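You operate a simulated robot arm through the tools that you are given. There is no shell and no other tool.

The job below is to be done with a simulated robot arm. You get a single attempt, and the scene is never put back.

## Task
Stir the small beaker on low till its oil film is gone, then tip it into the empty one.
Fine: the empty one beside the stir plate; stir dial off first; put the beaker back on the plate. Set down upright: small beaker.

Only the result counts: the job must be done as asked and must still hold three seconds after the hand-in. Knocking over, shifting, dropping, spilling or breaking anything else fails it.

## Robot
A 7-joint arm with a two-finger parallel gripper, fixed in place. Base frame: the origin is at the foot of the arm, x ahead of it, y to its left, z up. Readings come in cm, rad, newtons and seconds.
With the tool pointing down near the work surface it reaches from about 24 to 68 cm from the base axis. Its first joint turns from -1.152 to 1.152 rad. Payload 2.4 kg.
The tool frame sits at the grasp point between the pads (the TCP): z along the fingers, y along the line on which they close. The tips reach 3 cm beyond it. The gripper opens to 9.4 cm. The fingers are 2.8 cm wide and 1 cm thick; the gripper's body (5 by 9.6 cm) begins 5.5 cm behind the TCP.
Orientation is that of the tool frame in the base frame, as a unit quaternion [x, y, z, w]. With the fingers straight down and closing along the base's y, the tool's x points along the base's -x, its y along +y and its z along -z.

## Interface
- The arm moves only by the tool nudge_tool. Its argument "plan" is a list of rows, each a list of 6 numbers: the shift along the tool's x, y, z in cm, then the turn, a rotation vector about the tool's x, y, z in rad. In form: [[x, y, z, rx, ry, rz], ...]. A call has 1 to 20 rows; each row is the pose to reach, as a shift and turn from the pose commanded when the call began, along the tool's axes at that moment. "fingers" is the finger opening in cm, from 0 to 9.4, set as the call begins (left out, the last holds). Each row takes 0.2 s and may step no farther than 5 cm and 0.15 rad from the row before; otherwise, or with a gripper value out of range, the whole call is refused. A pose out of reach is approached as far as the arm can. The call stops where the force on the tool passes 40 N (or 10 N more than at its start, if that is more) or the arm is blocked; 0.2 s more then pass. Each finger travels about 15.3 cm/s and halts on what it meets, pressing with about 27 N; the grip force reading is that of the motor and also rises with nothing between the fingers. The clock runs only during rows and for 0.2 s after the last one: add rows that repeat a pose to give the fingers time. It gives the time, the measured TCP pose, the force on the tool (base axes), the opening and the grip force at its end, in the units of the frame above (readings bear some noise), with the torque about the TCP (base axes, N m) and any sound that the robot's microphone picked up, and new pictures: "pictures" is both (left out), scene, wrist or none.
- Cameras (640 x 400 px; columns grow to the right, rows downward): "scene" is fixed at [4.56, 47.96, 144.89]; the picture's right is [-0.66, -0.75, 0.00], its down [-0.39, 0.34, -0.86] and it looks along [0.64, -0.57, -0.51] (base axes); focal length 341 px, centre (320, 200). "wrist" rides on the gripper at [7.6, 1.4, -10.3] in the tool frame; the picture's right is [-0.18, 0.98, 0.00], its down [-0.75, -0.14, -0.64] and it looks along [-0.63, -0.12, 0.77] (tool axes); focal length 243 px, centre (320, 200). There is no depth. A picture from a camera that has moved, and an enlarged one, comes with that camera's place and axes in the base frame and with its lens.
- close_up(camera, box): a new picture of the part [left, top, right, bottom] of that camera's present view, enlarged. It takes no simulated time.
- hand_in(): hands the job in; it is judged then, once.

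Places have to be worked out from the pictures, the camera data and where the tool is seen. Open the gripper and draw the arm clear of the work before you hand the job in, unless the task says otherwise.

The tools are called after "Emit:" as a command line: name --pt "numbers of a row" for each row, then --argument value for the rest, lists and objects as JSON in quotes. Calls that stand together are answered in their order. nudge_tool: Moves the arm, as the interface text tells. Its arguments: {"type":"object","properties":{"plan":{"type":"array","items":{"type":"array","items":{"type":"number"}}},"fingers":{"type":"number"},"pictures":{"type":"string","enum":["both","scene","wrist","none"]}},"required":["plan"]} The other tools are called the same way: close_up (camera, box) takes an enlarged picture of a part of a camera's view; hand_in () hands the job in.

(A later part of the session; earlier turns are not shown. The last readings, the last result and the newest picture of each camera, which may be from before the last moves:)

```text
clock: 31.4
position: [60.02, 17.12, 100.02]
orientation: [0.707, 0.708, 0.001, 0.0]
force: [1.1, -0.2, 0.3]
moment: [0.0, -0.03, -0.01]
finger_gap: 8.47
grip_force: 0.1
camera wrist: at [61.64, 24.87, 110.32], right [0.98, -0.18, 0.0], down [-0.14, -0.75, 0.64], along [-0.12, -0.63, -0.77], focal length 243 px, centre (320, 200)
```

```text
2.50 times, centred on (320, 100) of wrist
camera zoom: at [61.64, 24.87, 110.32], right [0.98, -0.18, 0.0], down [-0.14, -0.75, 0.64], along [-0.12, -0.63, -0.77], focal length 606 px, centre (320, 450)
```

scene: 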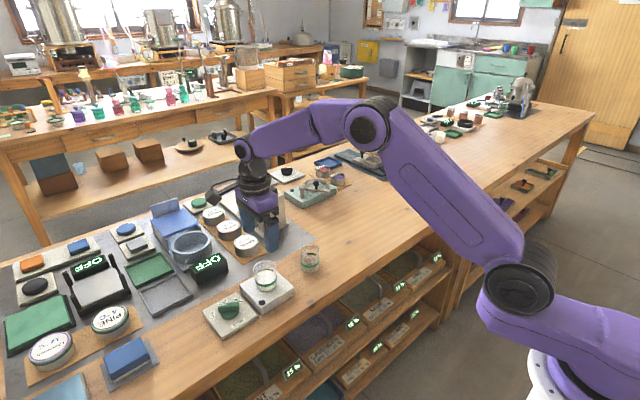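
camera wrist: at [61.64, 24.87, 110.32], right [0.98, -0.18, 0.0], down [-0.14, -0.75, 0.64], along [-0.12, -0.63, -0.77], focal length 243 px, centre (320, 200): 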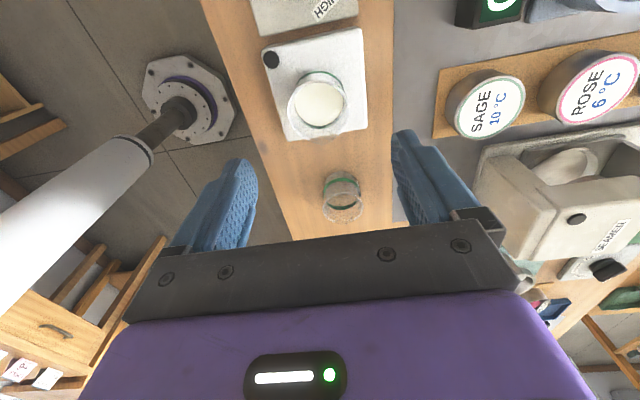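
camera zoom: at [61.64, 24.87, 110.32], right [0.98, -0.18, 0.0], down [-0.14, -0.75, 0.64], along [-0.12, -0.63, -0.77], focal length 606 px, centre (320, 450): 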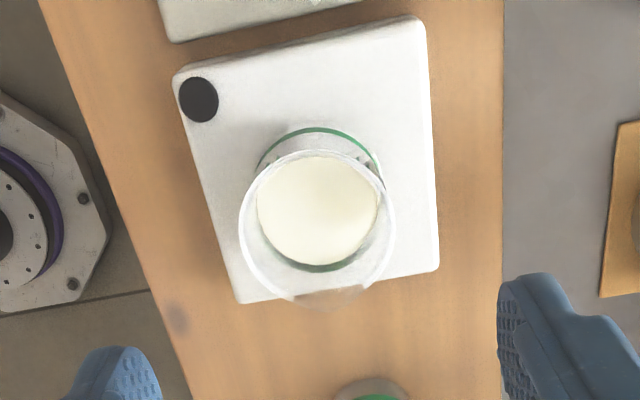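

The stir beaker's rim centre is at about (60.05, 17.05, 88.1), about 5.5 cm across, with the spout already facing -y toward the empty beaker. The plate top is near z 82.9. I'll lower the open fingers on its ±x sides, stopping partway to check.

Emit:
nudge_tool --fingers 8.5 --pt "-0.05 0.03 3 0 0 0" --pt "-0.05 0.03 6 0 0 0" --pt "-0.05 0.03 8.5 0 0 0" --pt "-0.05 0.03 10 0 0 0" --pt "-0.05 0.03 10 0 0 0"

Emit:
close_up --camera "wrist" --box '[220, 60, 420, 220]'

Emit:
close_up --camera "scene" --box '[210, 220, 330, 310]'

```text
clock: 32.6
position: [60.13, 16.92, 90.15]
orientation: [0.706, 0.708, 0.0, 0.001]
force: [0.4, 0.0, 0.5]
moment: [0.01, 0.02, 0.01]
finger_gap: 8.5
grip_force: 0.2
camera wrist: at [61.68, 24.63, 100.35], right [0.98, -0.18, 0.0], down [-0.14, -0.75, 0.64], along [-0.12, -0.63, -0.77], focal length 243 px, centre (320, 200)
```

scene: 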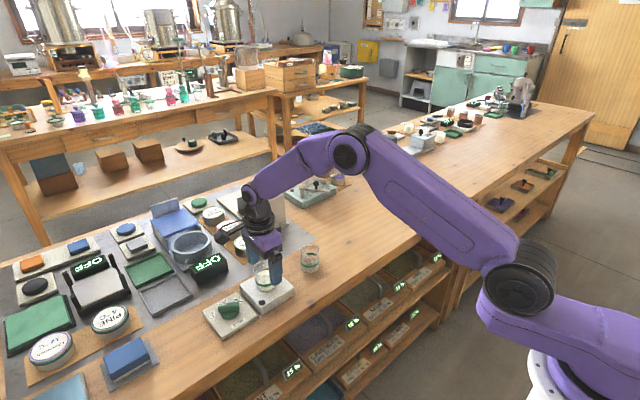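
wrist: 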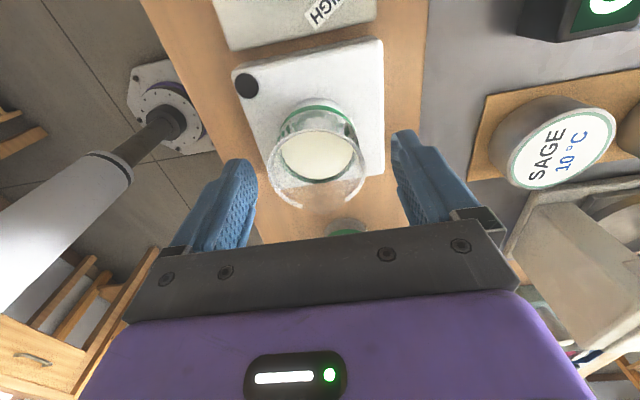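

```text
2.50 times, centred on (320, 140) of wrist
camera zoom: at [61.68, 24.63, 100.35], right [0.98, -0.18, 0.0], down [-0.14, -0.75, 0.64], along [-0.12, -0.63, -0.77], focal length 606 px, centre (320, 350)
```

zoom: 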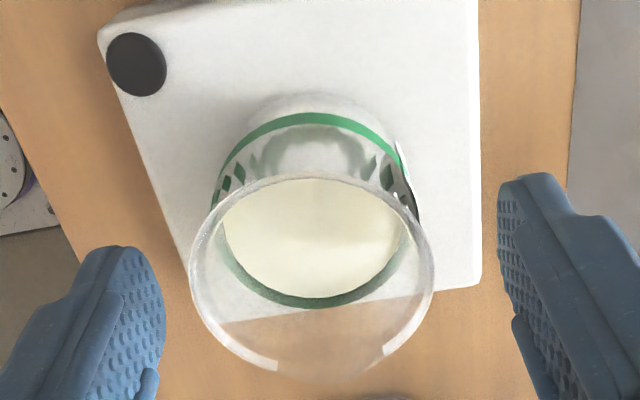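

```text
4.44 times, centred on (270, 265) of scene
camera zoom: at [4.56, 47.96, 144.89], right [-0.66, -0.75, 0.0], down [-0.39, 0.34, -0.86], along [0.64, -0.57, -0.51], focal length 1518 px, centre (542, -89)
```

zoom: 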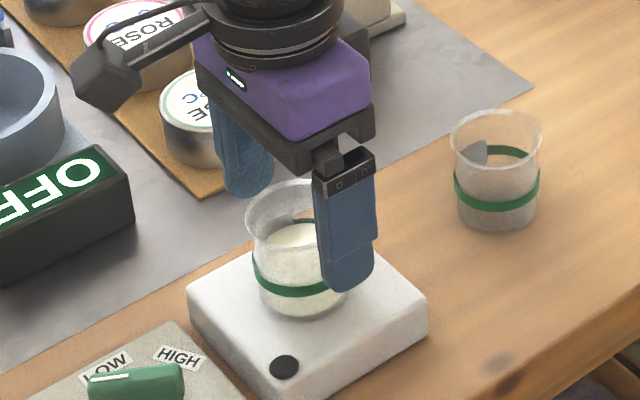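

The beaker is well centred between the fingers and its wall is nearly straight, about 5.7 cm across. Descending 3.5 cm more with a small centring shift.

Emit:
nudge_tool --pt "0.08 -0.12 0.8 0 0 0" --pt "0.08 -0.12 1.8 0 0 0" --pt "0.08 -0.12 2.8 0 0 0" --pt "0.08 -0.12 3.5 0 0 0" --pt "0.08 -0.12 3.5 0 0 0"

Emit:
close_up --camera "wrist" --box '[200, 80, 440, 240]'

Emit:
close_up --camera "scene" --box '[230, 240, 310, 310]'

```text
clock: 33.8
position: [59.85, 17.02, 86.46]
orientation: [0.706, 0.708, 0.0, 0.0]
force: [-0.1, -0.6, 0.1]
moment: [0.02, -0.01, 0.0]
finger_gap: 8.51
grip_force: 0.0
camera wrist: at [61.45, 24.77, 96.85], right [0.98, -0.18, 0.0], down [-0.14, -0.75, 0.64], along [-0.12, -0.63, -0.77], focal length 243 px, centre (320, 200)
```

scene: 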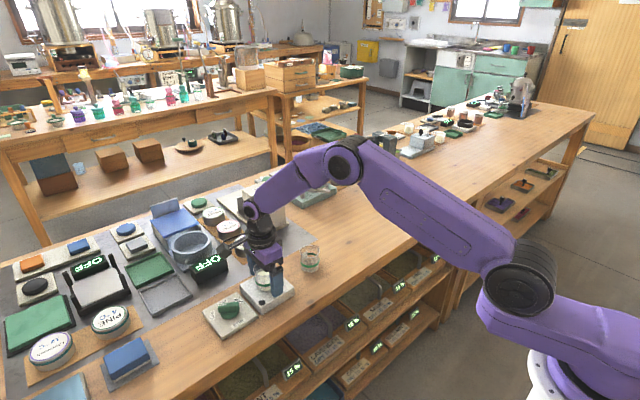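
wrist: 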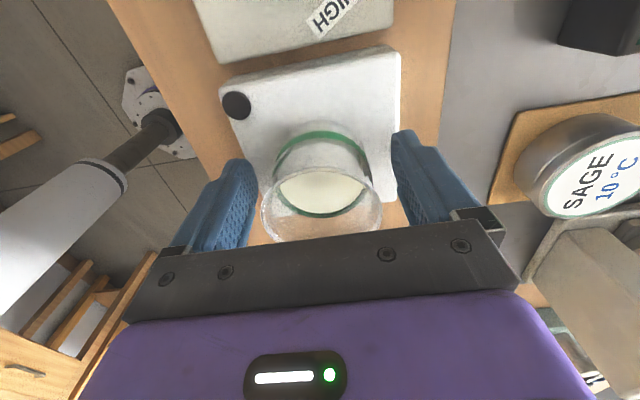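

```text
2.50 times, centred on (320, 160) of wrist
camera zoom: at [61.45, 24.77, 96.85], right [0.98, -0.18, 0.0], down [-0.14, -0.75, 0.64], along [-0.12, -0.63, -0.77], focal length 606 px, centre (320, 300)
```

zoom: 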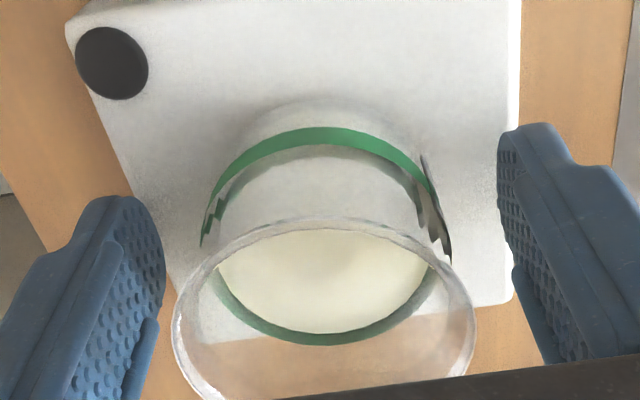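

```text
5.71 times, centred on (270, 275) of scene
camera zoom: at [4.56, 47.96, 144.89], right [-0.66, -0.75, 0.0], down [-0.39, 0.34, -0.86], along [0.64, -0.57, -0.51], focal length 1951 px, centre (606, -229)
```

zoom: 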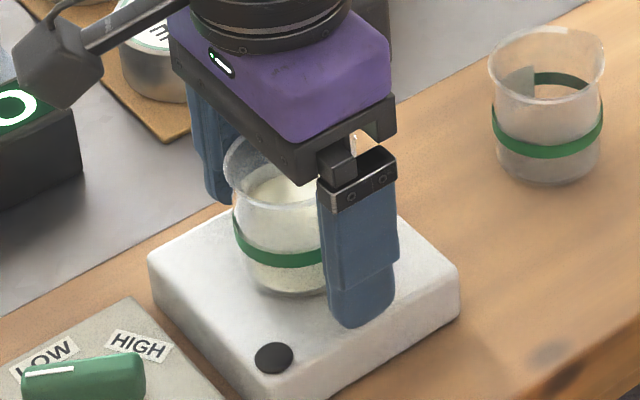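

The fingers straddle the beaker centrally, with the tips just above the plate. Closing gently to 5.2 cm.

Emit:
nudge_tool --fingers 5.2 --pt "0 0 0 0 0 0" --pt "0 0 0 0 0 0" --pt "0 0 0 0 0 0"

Emit:
close_up --camera "wrist" --box '[200, 80, 440, 240]'

```text
clock: 34.6
position: [59.93, 17.04, 86.6]
orientation: [0.707, 0.707, 0.0, 0.0]
force: [0.9, 0.4, 0.5]
moment: [0.0, 0.03, -0.01]
finger_gap: 5.32
grip_force: 26.5
camera wrist: at [61.45, 24.77, 96.86], right [0.98, -0.18, 0.0], down [-0.14, -0.75, 0.64], along [-0.12, -0.63, -0.77], focal length 243 px, centre (320, 200)
```

scene: 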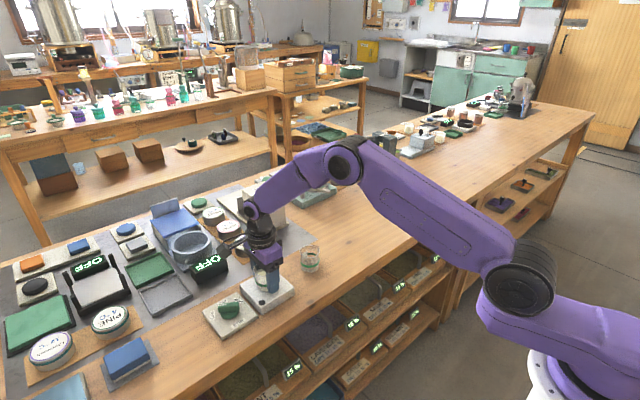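
wrist: 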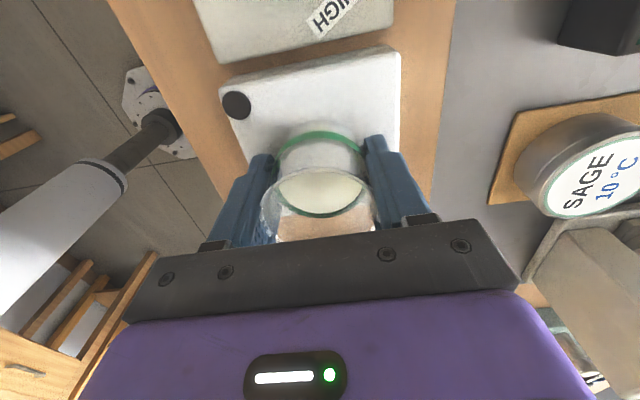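

```text
2.50 times, centred on (320, 160) of wrist
camera zoom: at [61.45, 24.77, 96.86], right [0.98, -0.18, 0.0], down [-0.14, -0.75, 0.64], along [-0.12, -0.63, -0.77], focal length 606 px, centre (320, 300)
```

zoom: 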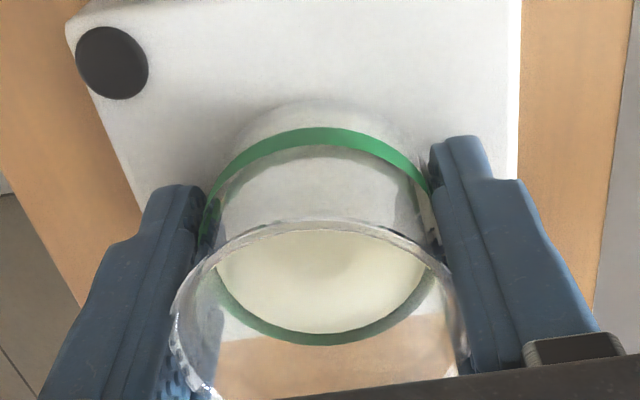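

Held at 5.32 cm with 26 N. Lifting slowly, straight up, by 9 cm.

Emit:
nudge_tool --pt "0 0 -0.5 0 0 0" --pt "0 0 -1.5 0 0 0" --pt "0 0 -2.7 0 0 0" --pt "0 0 -4 0 0 0" --pt "0 0 -5.3 0 0 0" --pt "0 0 -6.6 0 0 0" --pt "0 0 -7.8 0 0 0" --pt "0 0 -8.6 0 0 0" --pt "0 0 -9 0 0 0" --pt "0 0 -9 0 0 0"

Emit:
close_up --camera "wrist" --box '[200, 80, 440, 240]'

Emit:
close_up --camera "scene" --box '[220, 200, 340, 310]'

```text
clock: 36.8
position: [60.06, 17.16, 95.46]
orientation: [0.708, 0.707, 0.0, 0.0]
force: [0.0, 0.1, -0.4]
moment: [-0.01, 0.03, 0.0]
finger_gap: 5.34
grip_force: 26.9
camera wrist: at [61.53, 24.74, 105.88], right [0.98, -0.18, 0.0], down [-0.14, -0.75, 0.64], along [-0.12, -0.63, -0.77], focal length 243 px, centre (320, 200)
```

scene: 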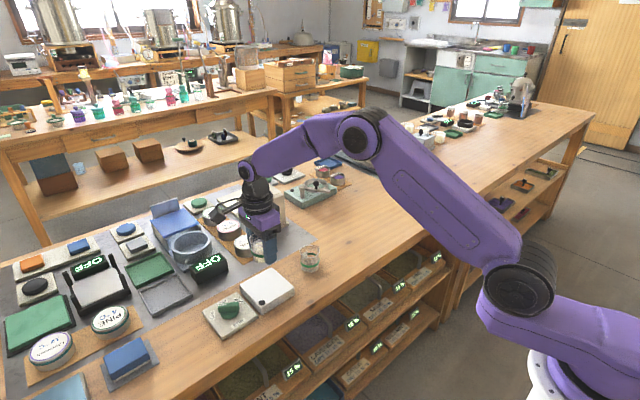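
wrist: 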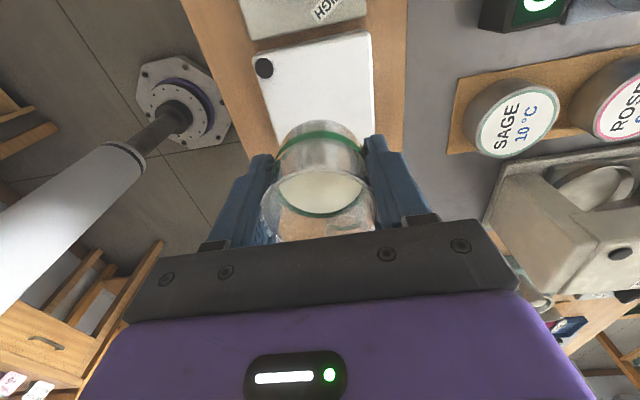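

```text
2.50 times, centred on (320, 160) of wrist
camera zoom: at [61.53, 24.74, 105.88], right [0.98, -0.18, 0.0], down [-0.14, -0.75, 0.64], along [-0.12, -0.63, -0.77], focal length 606 px, centre (320, 300)
```

zoom: 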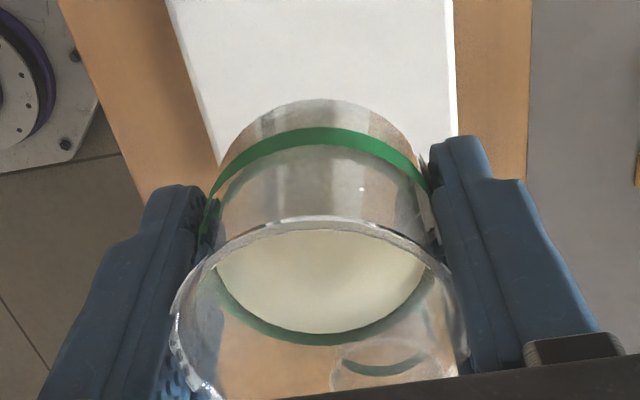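

```text
3.64 times, centred on (280, 255) of scene
camera zoom: at [4.56, 47.96, 144.89], right [-0.66, -0.75, 0.0], down [-0.39, 0.34, -0.86], along [0.64, -0.57, -0.51], focal length 1242 px, centre (466, 0)
```

zoom: 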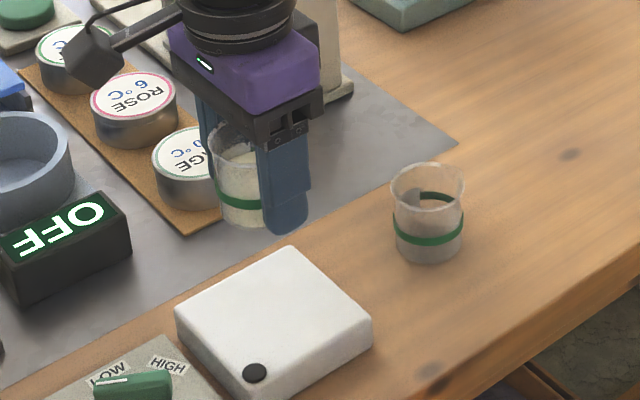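

The beaker is lifted level and secure. I judge the receiving beaker to be centred near (60.55, 2.7) with its rim at z≈85.6. I'll carry the held beaker slowly to y≈9 and pre-tilt it 0.6 rad, below the spilling angle.

Emit:
nudge_tool --pt "-0.5 0.05 0 0 0 0" --pt "-1.4 0.1 0 0 0 0" --pt "-2.5 0.2 0 0 0 0" --pt "-3.7 0.3 0 0 0 0" --pt "-4.9 0.4 0 0 0 0" --pt "-6.1 0.5 0 0 0 0" --pt "-7.1 0.5 0 0 0 0" --pt "-7.8 0.5 0 0 0 0" --pt "-8.1 0.5 0 0 0 0" --pt "-8.1 0.5 0 0 0.04 0" --pt "-8.1 0.5 0 0 0.1 0" --pt "-8.1 0.5 0 0 0.18 0" --pt "-8.1 0.5 0 0 0.26 0" --pt "-8.1 0.5 0 0 0.34 0" --pt "-8.1 0.5 0 0 0.42 0" --pt "-8.1 0.5 0 0 0.5 0" --pt "-8.1 0.5 0 0 0.56 0" --pt "-8.1 0.5 0 0 0.6 0" --pt "-8.1 0.5 0 0 0.6 0"

Emit:
close_up --camera "scene" --box '[240, 190, 360, 290]'

Emit:
close_up --camera "wrist" --box '[200, 80, 440, 240]'

```text
clock: 40.8
position: [60.52, 8.96, 95.47]
orientation: [0.676, 0.675, 0.209, -0.209]
force: [0.2, 0.1, -0.1]
moment: [0.0, -0.01, 0.03]
finger_gap: 5.35
grip_force: 26.8
camera wrist: at [61.96, 9.51, 108.32], right [0.98, -0.15, -0.1], down [-0.14, -0.98, 0.1], along [-0.12, -0.09, -0.99], focal length 243 px, centre (320, 200)
```

scene: 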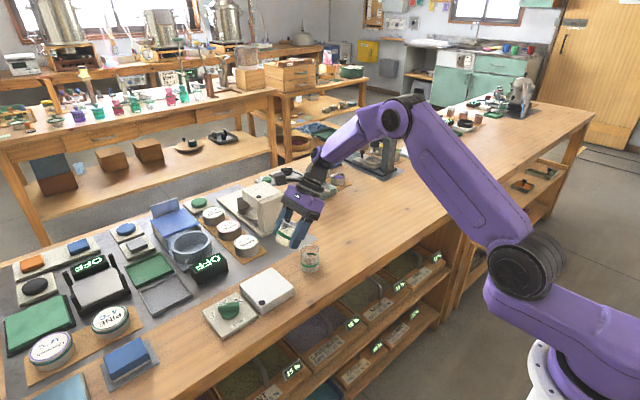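
wrist: 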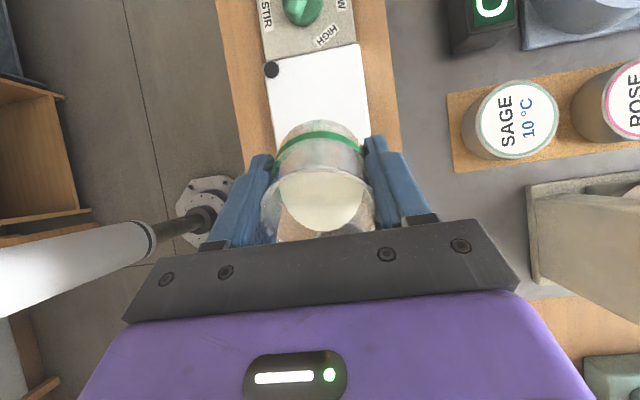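

```text
4.00 times, centred on (300, 240) of scene
camera zoom: at [4.56, 47.96, 144.89], right [-0.66, -0.75, 0.0], down [-0.39, 0.34, -0.86], along [0.64, -0.57, -0.51], focal length 1366 px, centre (400, 40)
```

zoom: 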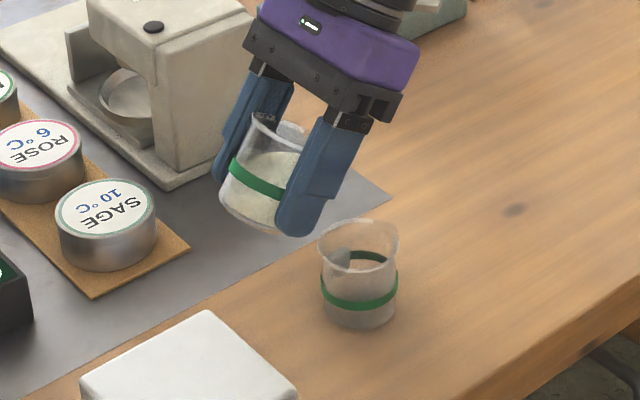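

```text
2.50 times, centred on (320, 160) of wrist
camera zoom: at [61.96, 9.51, 108.32], right [0.98, -0.15, -0.1], down [-0.14, -0.98, 0.1], along [-0.12, -0.09, -0.99], focal length 606 px, centre (320, 300)
```

zoom: 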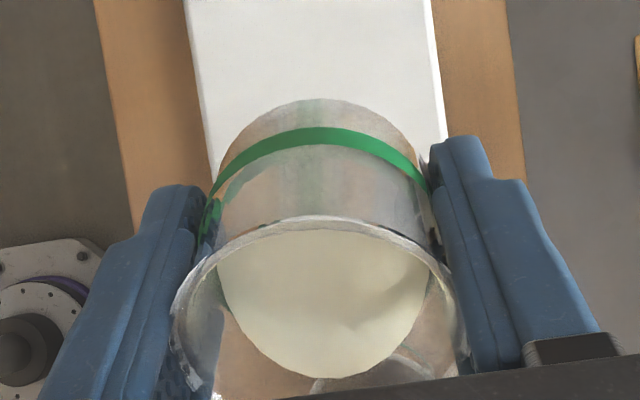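

The liquid stays level and the beaker sits firmly in the grip. The receiver's near rim shows faintly through the glass, so I'll zoom there to refine its position.

Emit:
close_up --camera "wrist" --box '[280, 190, 400, 245]'

Emit:
close_up --camera "scene" --box '[310, 235, 350, 280]'

Emit:
close_up --camera "scene" --box '[270, 200, 340, 260]'

```text
5.33 times, centred on (340, 218) of wrist
camera zoom: at [61.96, 9.51, 108.32], right [0.98, -0.15, -0.1], down [-0.14, -0.98, 0.1], along [-0.12, -0.09, -0.99], focal length 1294 px, centre (213, 107)
```

zoom: 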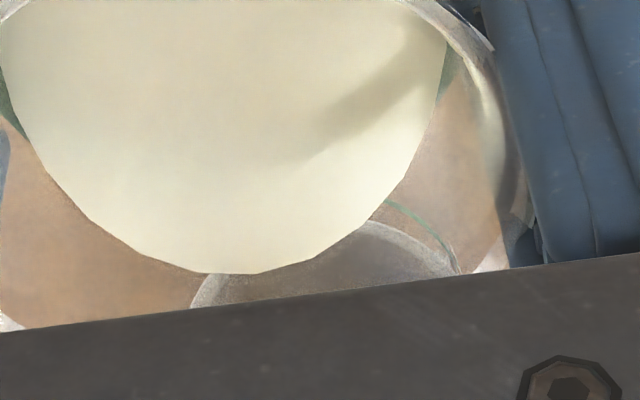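

```text
8.89 times, centred on (330, 258) of scene
camera zoom: at [4.56, 47.96, 144.89], right [-0.66, -0.75, 0.0], down [-0.39, 0.34, -0.86], along [0.64, -0.57, -0.51], focal length 3035 px, centre (231, -311)
```

zoom: 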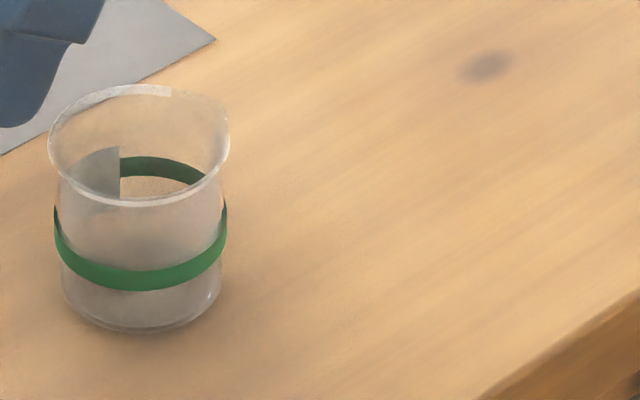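

```text
6.67 times, centred on (305, 230) of scene
camera zoom: at [4.56, 47.96, 144.89], right [-0.66, -0.75, 0.0], down [-0.39, 0.34, -0.86], along [0.64, -0.57, -0.51], focal length 2276 px, centre (420, 0)
```

zoom: 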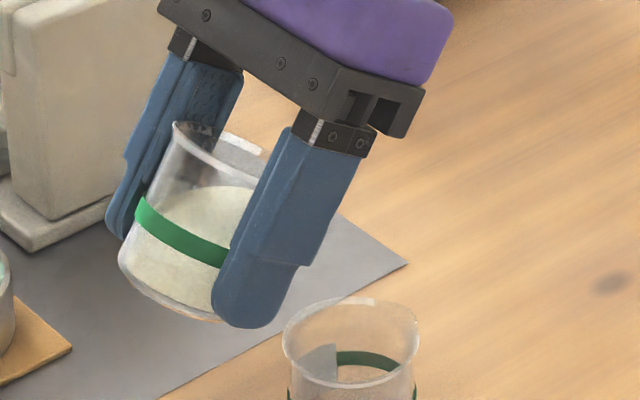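

The receiver fits at about (60.6, 2.6), rim z≈85.6. I'll bring the spout tip to about (60.6, 3.3, 89), just above its mouth, with the tilt at 0.7 rad, still short of pouring.

Emit:
nudge_tool --pt "-0.4 0.02 0.25 0 0 0" --pt "-1.2 0.04 0.77 0 0.02 0" --pt "-2.2 0.06 1.41 0 0.04 0" --pt "-3.2 0.08 2.05 0 0.06 0" --pt "-4.1 0.1 2.62 0 0.08 0" --pt "-4.8 0.1 3.07 0 0.1 0" --pt "-5.22 0.1 3.34 0 0.1 0" --pt "-5.22 0.1 3.34 0 0.1 0"

Emit:
close_up --camera "scene" --box '[270, 210, 350, 280]'

Emit:
close_up --camera "wrist" --box '[200, 80, 440, 240]'

```text
clock: 42.6
position: [60.56, 6.53, 89.88]
orientation: [0.664, 0.664, 0.242, -0.243]
force: [1.0, -0.2, -0.1]
moment: [-0.02, 0.02, -0.02]
finger_gap: 5.35
grip_force: 27.7
camera wrist: at [62.06, 5.84, 102.66], right [0.98, -0.14, -0.12], down [-0.14, -0.99, 0.01], along [-0.12, 0.01, -0.99], focal length 243 px, centre (320, 200)
```

scene: 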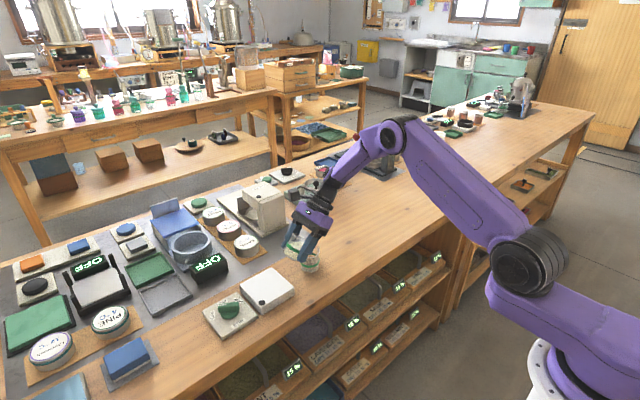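
wrist: 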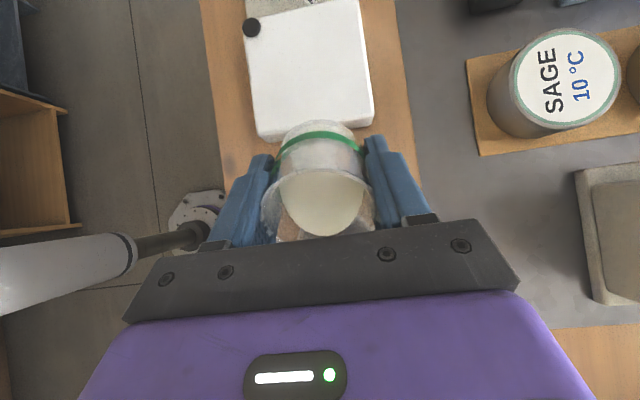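

```text
5.71 times, centred on (310, 245) of scene
camera zoom: at [4.56, 47.96, 144.89], right [-0.66, -0.75, 0.0], down [-0.39, 0.34, -0.86], along [0.64, -0.57, -0.51], focal length 1951 px, centre (377, -57)
```

zoom: 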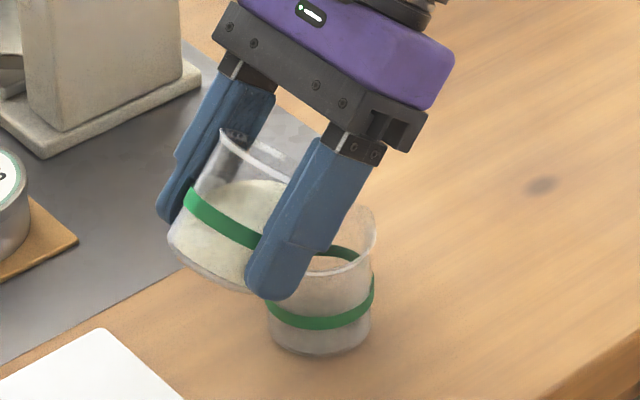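

```text
2.50 times, centred on (320, 160) of wrist
camera zoom: at [62.06, 5.84, 102.66], right [0.98, -0.14, -0.12], down [-0.14, -0.99, 0.01], along [-0.12, 0.01, -0.99], focal length 606 px, centre (320, 300)
```

zoom: 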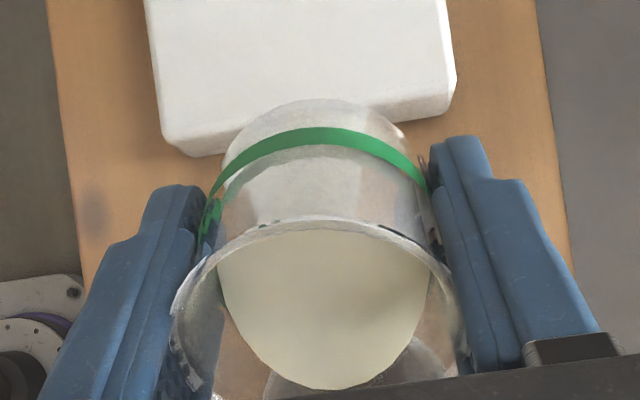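

In the scene view the spout sits over the receiver's mouth, about 0.5 cm on the near (+y) side as intended. I'll start pouring slowly, rotating about the spout tip so it stays put.

Emit:
nudge_tool --pt "0.058 0 -0.121 0 0.04 0" --pt "0.11 0 -0.245 0 0.08 0" --pt "0.158 0 -0.37 0 0.12 0" --pt "0.201 0 -0.497 0 0.16 0" --pt "0.201 0 -0.497 0 0.16 0" --pt "0.238 0 -0.626 0 0.2 0" --pt "0.238 0 -0.626 0 0.2 0"

Emit:
close_up --camera "scene" --box '[270, 210, 350, 280]'

Emit:
close_up --camera "wrist" --box '[200, 80, 440, 240]'

```text
clock: 44.2
position: [60.56, 6.34, 90.45]
orientation: [0.636, 0.638, 0.307, -0.308]
force: [0.1, 0.8, -0.2]
moment: [-0.01, -0.01, 0.01]
finger_gap: 5.33
grip_force: 26.1
camera wrist: at [62.08, 3.07, 102.87], right [0.98, -0.11, -0.14], down [-0.14, -0.97, -0.19], along [-0.12, 0.21, -0.97], focal length 243 px, centre (320, 200)
```

scene: 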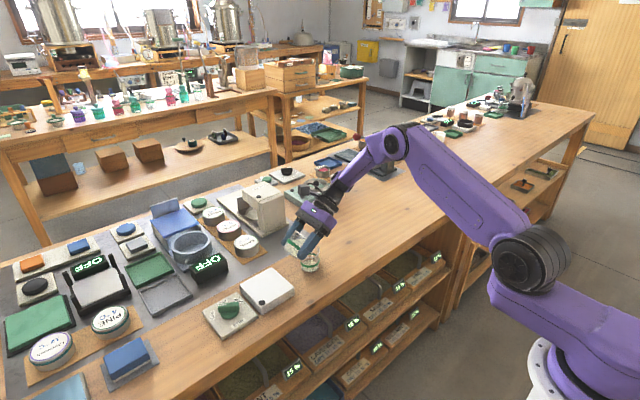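
wrist: 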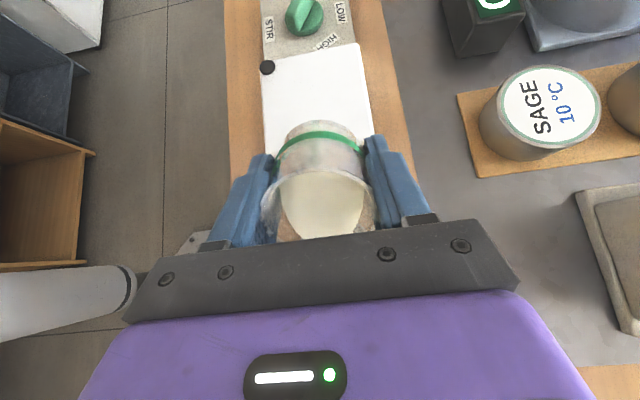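

```text
5.71 times, centred on (310, 245) of scene
camera zoom: at [4.56, 47.96, 144.89], right [-0.66, -0.75, 0.0], down [-0.39, 0.34, -0.86], along [0.64, -0.57, -0.51], focal length 1951 px, centre (377, -57)
```

zoom: 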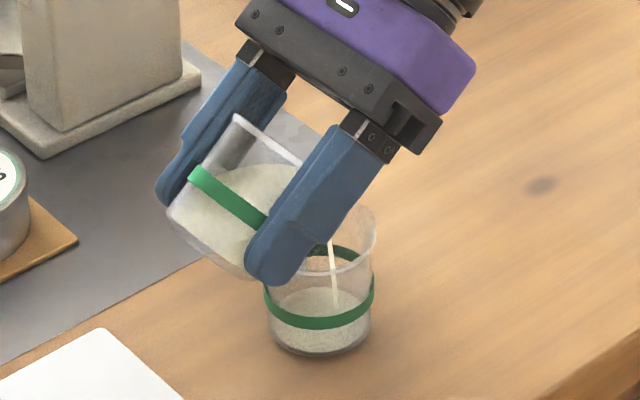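

```text
2.50 times, centred on (320, 160) of wrist
camera zoom: at [62.08, 3.07, 102.87], right [0.98, -0.11, -0.14], down [-0.14, -0.97, -0.19], along [-0.12, 0.21, -0.97], focal length 606 px, centre (320, 300)
```

zoom: 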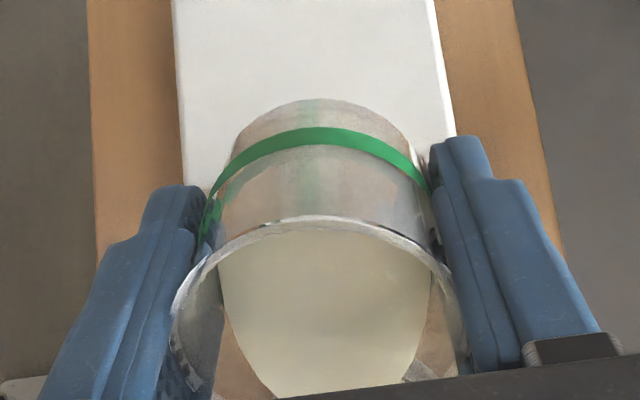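

A thin stream is falling well inside the receiver and liquid is collecting. Continuing the slow tilt about the spout.

Emit:
nudge_tool --pt "0.03 0 -0.06 0 0.02 0" --pt "0.058 0 -0.121 0 0.04 0" --pt "0.084 0 -0.183 0 0.06 0" --pt "0.11 0 -0.245 0 0.08 0" --pt "0.134 0 -0.307 0 0.1 0" --pt "0.158 0 -0.37 0 0.12 0" --pt "0.18 0 -0.433 0 0.14 0" --pt "0.201 0 -0.497 0 0.16 0" --pt "0.22 0 -0.561 0 0.18 0" --pt "0.238 0 -0.626 0 0.2 0" --pt "0.238 0 -0.626 0 0.2 0" --pictures "none"

Emit:
close_up --camera "scene" --box '[270, 210, 350, 280]'

Emit:
close_up --camera "wrist" --box '[200, 80, 440, 240]'

```text
clock: 46.6
position: [60.65, 6.08, 91.02]
orientation: [0.602, 0.603, 0.37, -0.37]
force: [0.3, 0.6, -0.9]
moment: [0.02, 0.02, 0.01]
finger_gap: 5.33
grip_force: 26.7
```

```text
5.71 times, centred on (310, 245) of scene
camera zoom: at [4.56, 47.96, 144.89], right [-0.66, -0.75, 0.0], down [-0.39, 0.34, -0.86], along [0.64, -0.57, -0.51], focal length 1951 px, centre (377, -57)
```

zoom: 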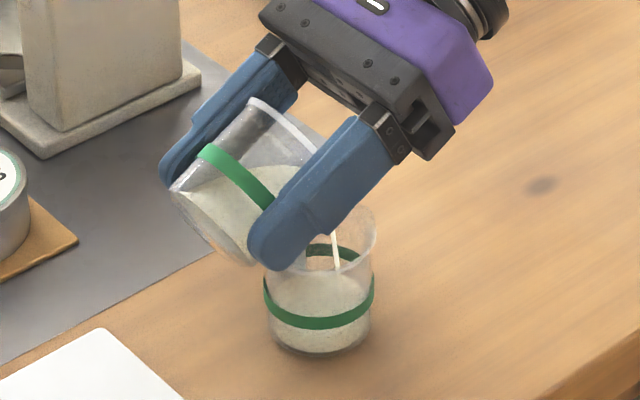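

```text
2.50 times, centred on (320, 160) of wrist
camera zoom: at [62.04, 0.33, 102.56], right [0.98, -0.08, -0.16], down [-0.14, -0.91, -0.38], along [-0.12, 0.4, -0.91], focal length 606 px, centre (320, 300)
```

zoom: 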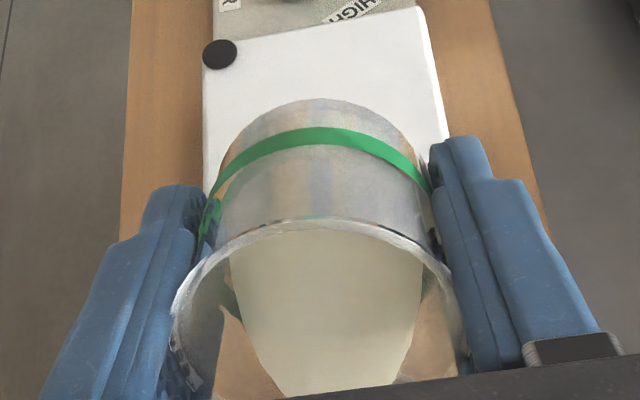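

Pouring cleanly at about 63° tilt; the receiver is filling and still has plenty of headroom. Continuing at the same slow rate.

Emit:
nudge_tool --pt "0.03 0 -0.06 0 0.02 0" --pt "0.058 0 -0.121 0 0.04 0" --pt "0.084 0 -0.183 0 0.06 0" --pt "0.11 0 -0.245 0 0.08 0" --pt "0.134 0 -0.307 0 0.1 0" --pt "0.158 0 -0.37 0 0.12 0" --pt "0.18 0 -0.433 0 0.14 0" --pt "0.201 0 -0.497 0 0.16 0" --pt "0.22 0 -0.561 0 0.18 0" --pt "0.238 0 -0.626 0 0.2 0" --pt "0.238 0 -0.626 0 0.2 0" --pictures "none"

Emit:
close_up --camera "scene" --box '[270, 210, 350, 280]'

Emit:
close_up --camera "wrist" --box '[200, 80, 440, 240]'

```text
clock: 49.0
position: [60.55, 5.54, 91.41]
orientation: [0.562, 0.563, 0.428, -0.429]
force: [-1.0, 0.2, -1.0]
moment: [-0.01, 0.01, 0.0]
finger_gap: 5.33
grip_force: 26.8
```

```text
5.71 times, centred on (310, 245) of scene
camera zoom: at [4.56, 47.96, 144.89], right [-0.66, -0.75, 0.0], down [-0.39, 0.34, -0.86], along [0.64, -0.57, -0.51], focal length 1951 px, centre (377, -57)
```

zoom: 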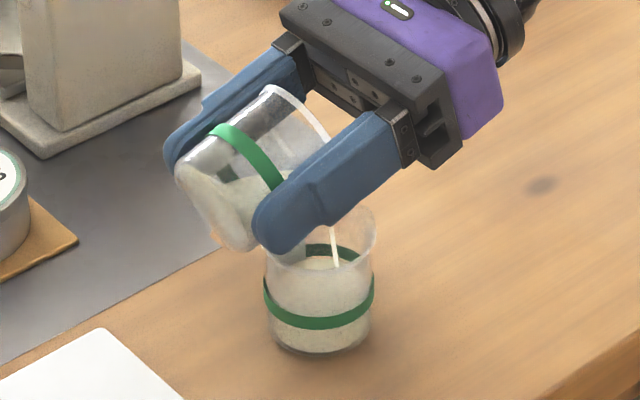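

```text
2.50 times, centred on (320, 160) of wrist
camera zoom: at [62.07, -2.23, 101.68], right [0.98, -0.05, -0.18], down [-0.14, -0.82, -0.56], along [-0.12, 0.57, -0.81], focal length 606 px, centre (320, 300)
```

zoom: 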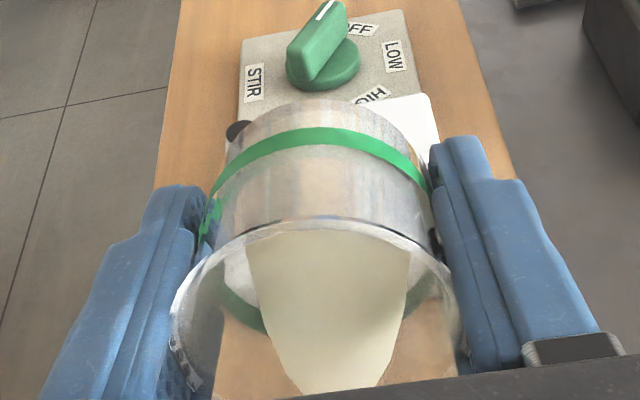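

About 74° of tilt now, and the stream is still centred and steady. Continuing toward 90°.

Emit:
nudge_tool --pt "0.03 0 -0.06 0 0.02 0" --pt "0.058 0 -0.121 0 0.04 0" --pt "0.084 0 -0.183 0 0.06 0" --pt "0.11 0 -0.245 0 0.08 0" --pt "0.134 0 -0.307 0 0.1 0" --pt "0.158 0 -0.37 0 0.12 0" --pt "0.18 0 -0.433 0 0.14 0" --pt "0.201 0 -0.497 0 0.16 0" --pt "0.22 0 -0.561 0 0.18 0" --pt "0.238 0 -0.626 0 0.2 0" --pt "0.238 0 -0.626 0 0.2 0" --pictures "none"

Emit:
close_up --camera "scene" --box '[270, 210, 350, 280]'

Emit:
close_up --camera "wrist" --box '[200, 80, 440, 240]'

```text
clock: 51.4
position: [60.71, 4.91, 91.96]
orientation: [0.517, 0.518, 0.481, -0.483]
force: [-0.5, -0.5, -0.9]
moment: [-0.02, 0.03, -0.02]
finger_gap: 5.3
grip_force: 26.9
```

```text
5.71 times, centred on (310, 245) of scene
camera zoom: at [4.56, 47.96, 144.89], right [-0.66, -0.75, 0.0], down [-0.39, 0.34, -0.86], along [0.64, -0.57, -0.51], focal length 1951 px, centre (377, -57)
```

zoom: 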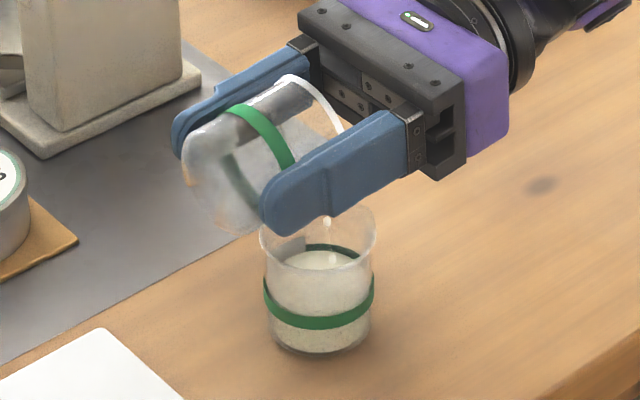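

```text
2.50 times, centred on (320, 160) of wrist
camera zoom: at [62.12, -4.58, 100.34], right [0.98, -0.01, -0.18], down [-0.14, -0.69, -0.71], along [-0.12, 0.72, -0.68], focal length 606 px, centre (320, 300)
```

zoom: 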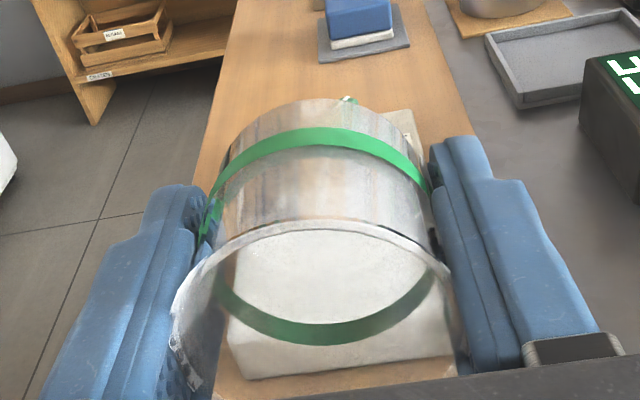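

The small beaker looks empty with the last drops falling into the receiver. I'll tilt on to about 102° and hold there to drain it.

Emit:
nudge_tool --pt "0.058 0 -0.121 0 0.04 0" --pt "0.11 0 -0.245 0 0.08 0" --pt "0.158 0 -0.37 0 0.12 0" --pt "0.201 0 -0.497 0 0.16 0" --pt "0.238 0 -0.626 0 0.2 0" --pt "0.271 0 -0.756 0 0.24 0" --pt "0.298 0 -0.888 0 0.28 0" --pt "0.298 0 -0.888 0 0.28 0" --pt "0.298 0 -0.888 0 0.28 0" --pt "0.298 0 -0.888 0 0.28 0" --pt "0.298 0 -0.888 0 0.28 0" --pt "0.298 0 -0.888 0 0.28 0" --pt "0.298 0 -0.888 0 0.28 0" --pt "0.298 0 -0.888 0 0.28 0" --pt "0.298 0 -0.888 0 0.28 0" --pt "0.298 0 -0.888 0 0.28 0"

Emit:
close_up --camera "scene" --box '[270, 210, 350, 280]'

Emit:
close_up --camera "wrist" --box '[200, 80, 440, 240]'

```text
clock: 54.8
position: [60.63, 4.05, 92.19]
orientation: [-0.445, -0.445, -0.55, 0.55]
force: [0.2, 0.1, -0.7]
moment: [0.0, 0.0, 0.02]
finger_gap: 5.31
grip_force: 26.8
camera wrist: at [62.1, -7.48, 97.63], right [0.98, 0.04, -0.18], down [-0.14, -0.47, -0.87], along [-0.12, 0.88, -0.46], focal length 243 px, centre (320, 200)
```

scene: 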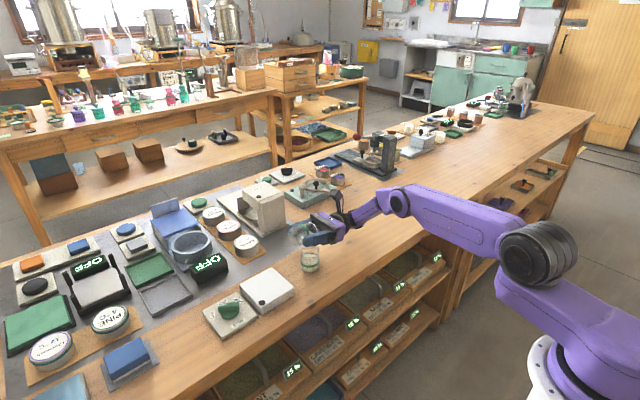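
wrist: 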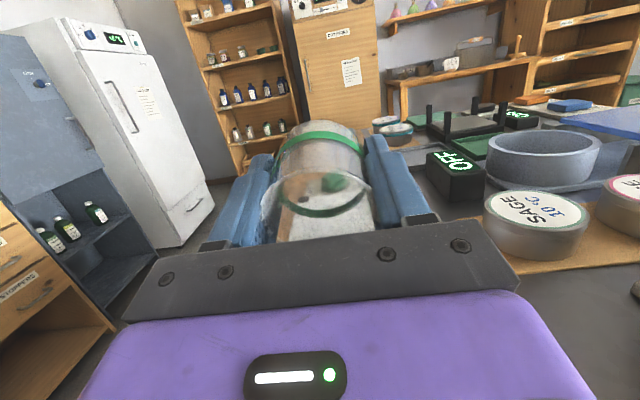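

```text
5.71 times, centred on (310, 245) of scene
camera zoom: at [4.56, 47.96, 144.89], right [-0.66, -0.75, 0.0], down [-0.39, 0.34, -0.86], along [0.64, -0.57, -0.51], focal length 1951 px, centre (377, -57)
```

zoom: 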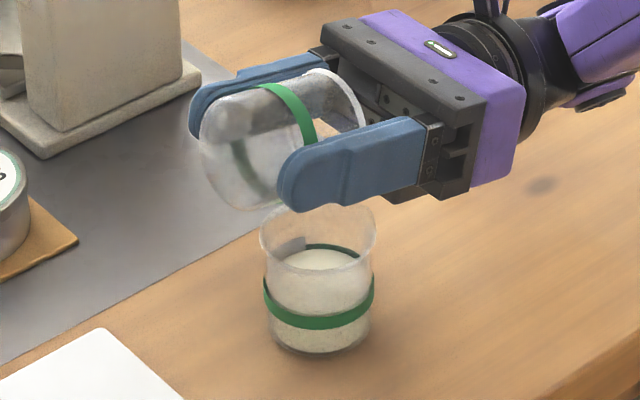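

```text
2.50 times, centred on (320, 160) of wrist
camera zoom: at [62.1, -7.48, 97.63], right [0.98, 0.04, -0.18], down [-0.14, -0.47, -0.87], along [-0.12, 0.88, -0.46], focal length 606 px, centre (320, 300)
```

zoom: 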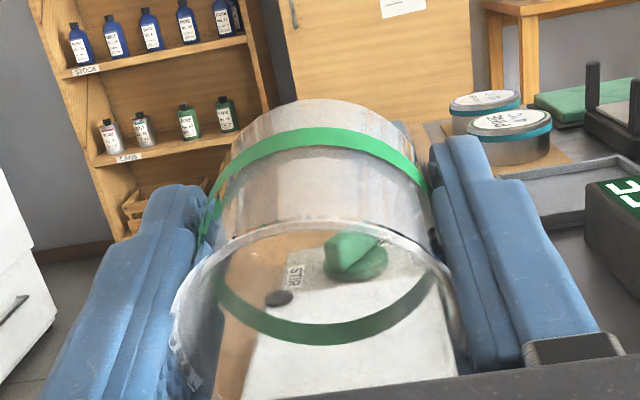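

The small beaker is empty and the milky liquid is all in the receiver, with nothing on the bench. I'll rotate back about the spout the way it came.

Emit:
nudge_tool --pt "-0.201 0 0.348 0 -0.12 0" --pt "-0.443 0 0.67 0 -0.24 0" --pt "-0.721 0 0.961 0 -0.36 0" --pt "-1.032 0 1.216 0 -0.48 0" --pt "-1.371 0 1.432 0 -0.6 0" --pt "-1.734 0 1.606 0 -0.72 0" --pt "-2.114 0 1.735 0 -0.84 0" --pt "-2.508 0 1.818 0 -0.96 0" --pt "-2.909 0 1.853 0 -1.08 0" --pt "-2.909 0 1.853 0 -1.08 0"

Emit:
close_up --camera "scene" --box '[270, 210, 350, 280]'

```text
clock: 57.0
position: [60.53, 6.53, 89.85]
orientation: [0.664, 0.665, 0.242, -0.242]
force: [-0.3, 0.6, -0.2]
moment: [0.0, 0.01, -0.01]
finger_gap: 5.32
grip_force: 27.2
camera wrist: at [62.03, 5.9, 102.64], right [0.98, -0.14, -0.12], down [-0.14, -0.99, 0.01], along [-0.12, 0.01, -0.99], focal length 243 px, centre (320, 200)
```

scene: 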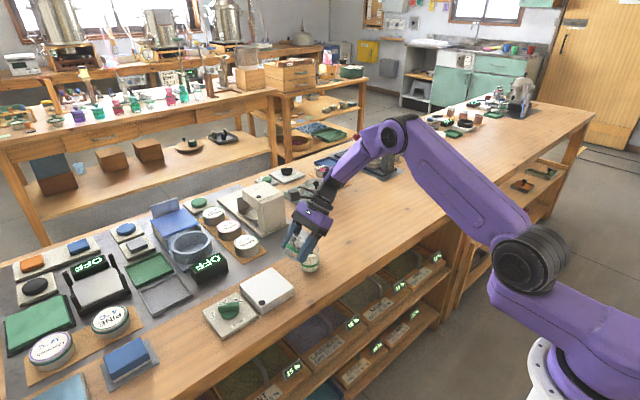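
wrist: 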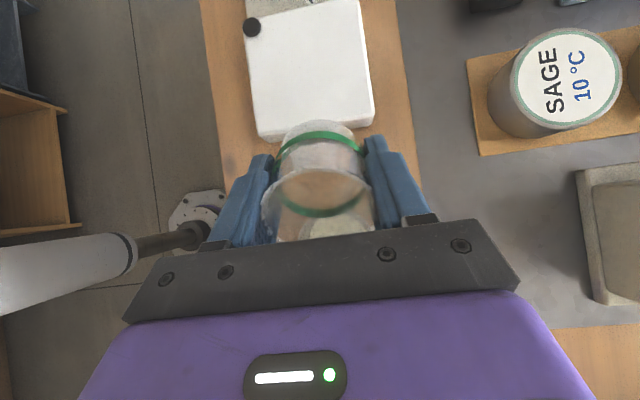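

```text
5.71 times, centred on (310, 245) of scene
camera zoom: at [4.56, 47.96, 144.89], right [-0.66, -0.75, 0.0], down [-0.39, 0.34, -0.86], along [0.64, -0.57, -0.51], focal length 1951 px, centre (377, -57)
```

zoom: 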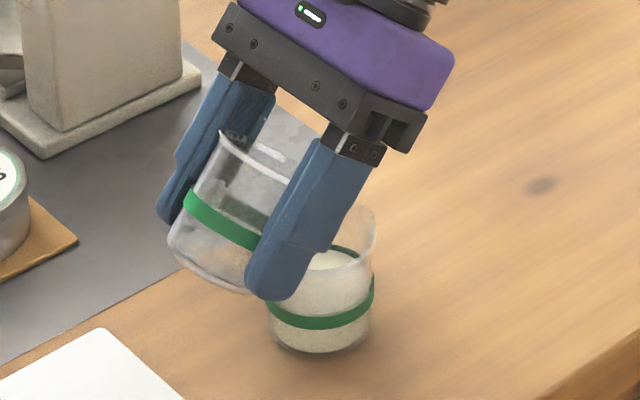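

Upright return next: up and back along the approach path, levelling the beaker, to the point 9 cm above where it was lifted.

Emit:
nudge_tool --pt "1.4 -0.02 -0.7 0 0 0" --pt "2.8 -0.05 -1.4 0 -0.05 0" --pt "4.2 -0.08 -2.1 0 -0.1 0" --pt "5.52 -0.1 -2.8 0 -0.16 0" --pt "6.3 -0.16 -2.15 0 -0.26 0" --pt "7.07 -0.22 -1.5 0 -0.36 0" --pt "7.85 -0.28 -0.85 0 -0.46 0" --pt "8.62 -0.35 -0.19 0 -0.55 0" --pt "9.4 -0.41 0.46 0 -0.62 0" --pt "10.17 -0.47 1.11 0 -0.68 0" --pt "10.95 -0.54 1.76 0 -0.7 0" --pt "11.718 -0.6 2.417 0 -0.7 0" --pt "11.718 -0.6 2.417 0 -0.7 0"

Emit:
close_up --camera "scene" --box '[220, 200, 340, 310]'

Emit:
close_up --camera "wrist" --box '[200, 20, 440, 240]'

```text
clock: 59.8
position: [59.89, 17.0, 95.48]
orientation: [0.706, 0.708, 0.0, 0.001]
force: [-0.3, -0.5, -0.7]
moment: [-0.01, 0.01, -0.01]
finger_gap: 5.31
grip_force: 26.9
camera wrist: at [61.43, 24.82, 105.88], right [0.98, -0.18, 0.0], down [-0.14, -0.75, 0.64], along [-0.12, -0.63, -0.77], focal length 243 px, centre (320, 200)
```

scene: 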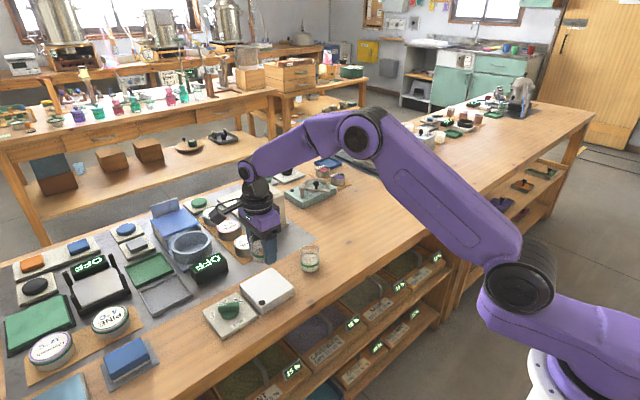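
wrist: 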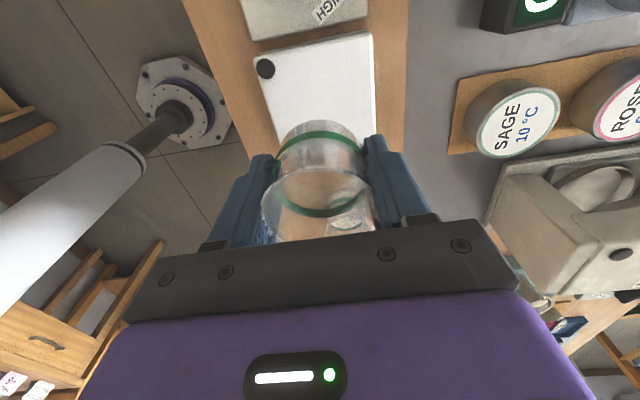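

```text
3.64 times, centred on (280, 255) of scene
camera zoom: at [4.56, 47.96, 144.89], right [-0.66, -0.75, 0.0], down [-0.39, 0.34, -0.86], along [0.64, -0.57, -0.51], focal length 1242 px, centre (466, 0)
```

zoom: 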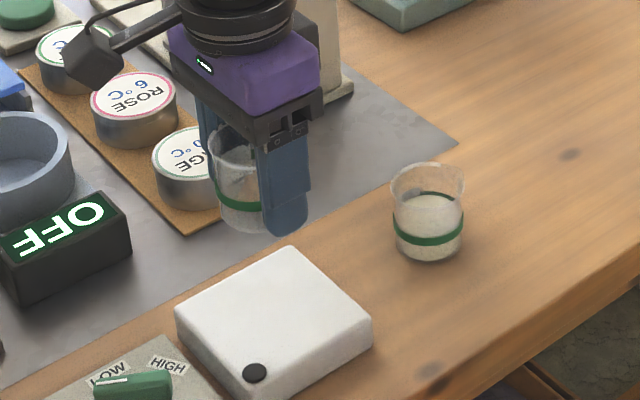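

```text
1.82 times, centred on (320, 130) of wrist
camera zoom: at [61.43, 24.82, 105.88], right [0.98, -0.18, 0.0], down [-0.14, -0.75, 0.64], along [-0.12, -0.63, -0.77], focal length 441 px, centre (320, 327)
```

zoom: 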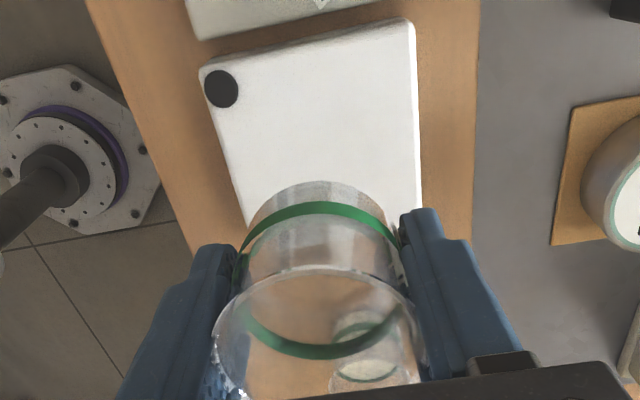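

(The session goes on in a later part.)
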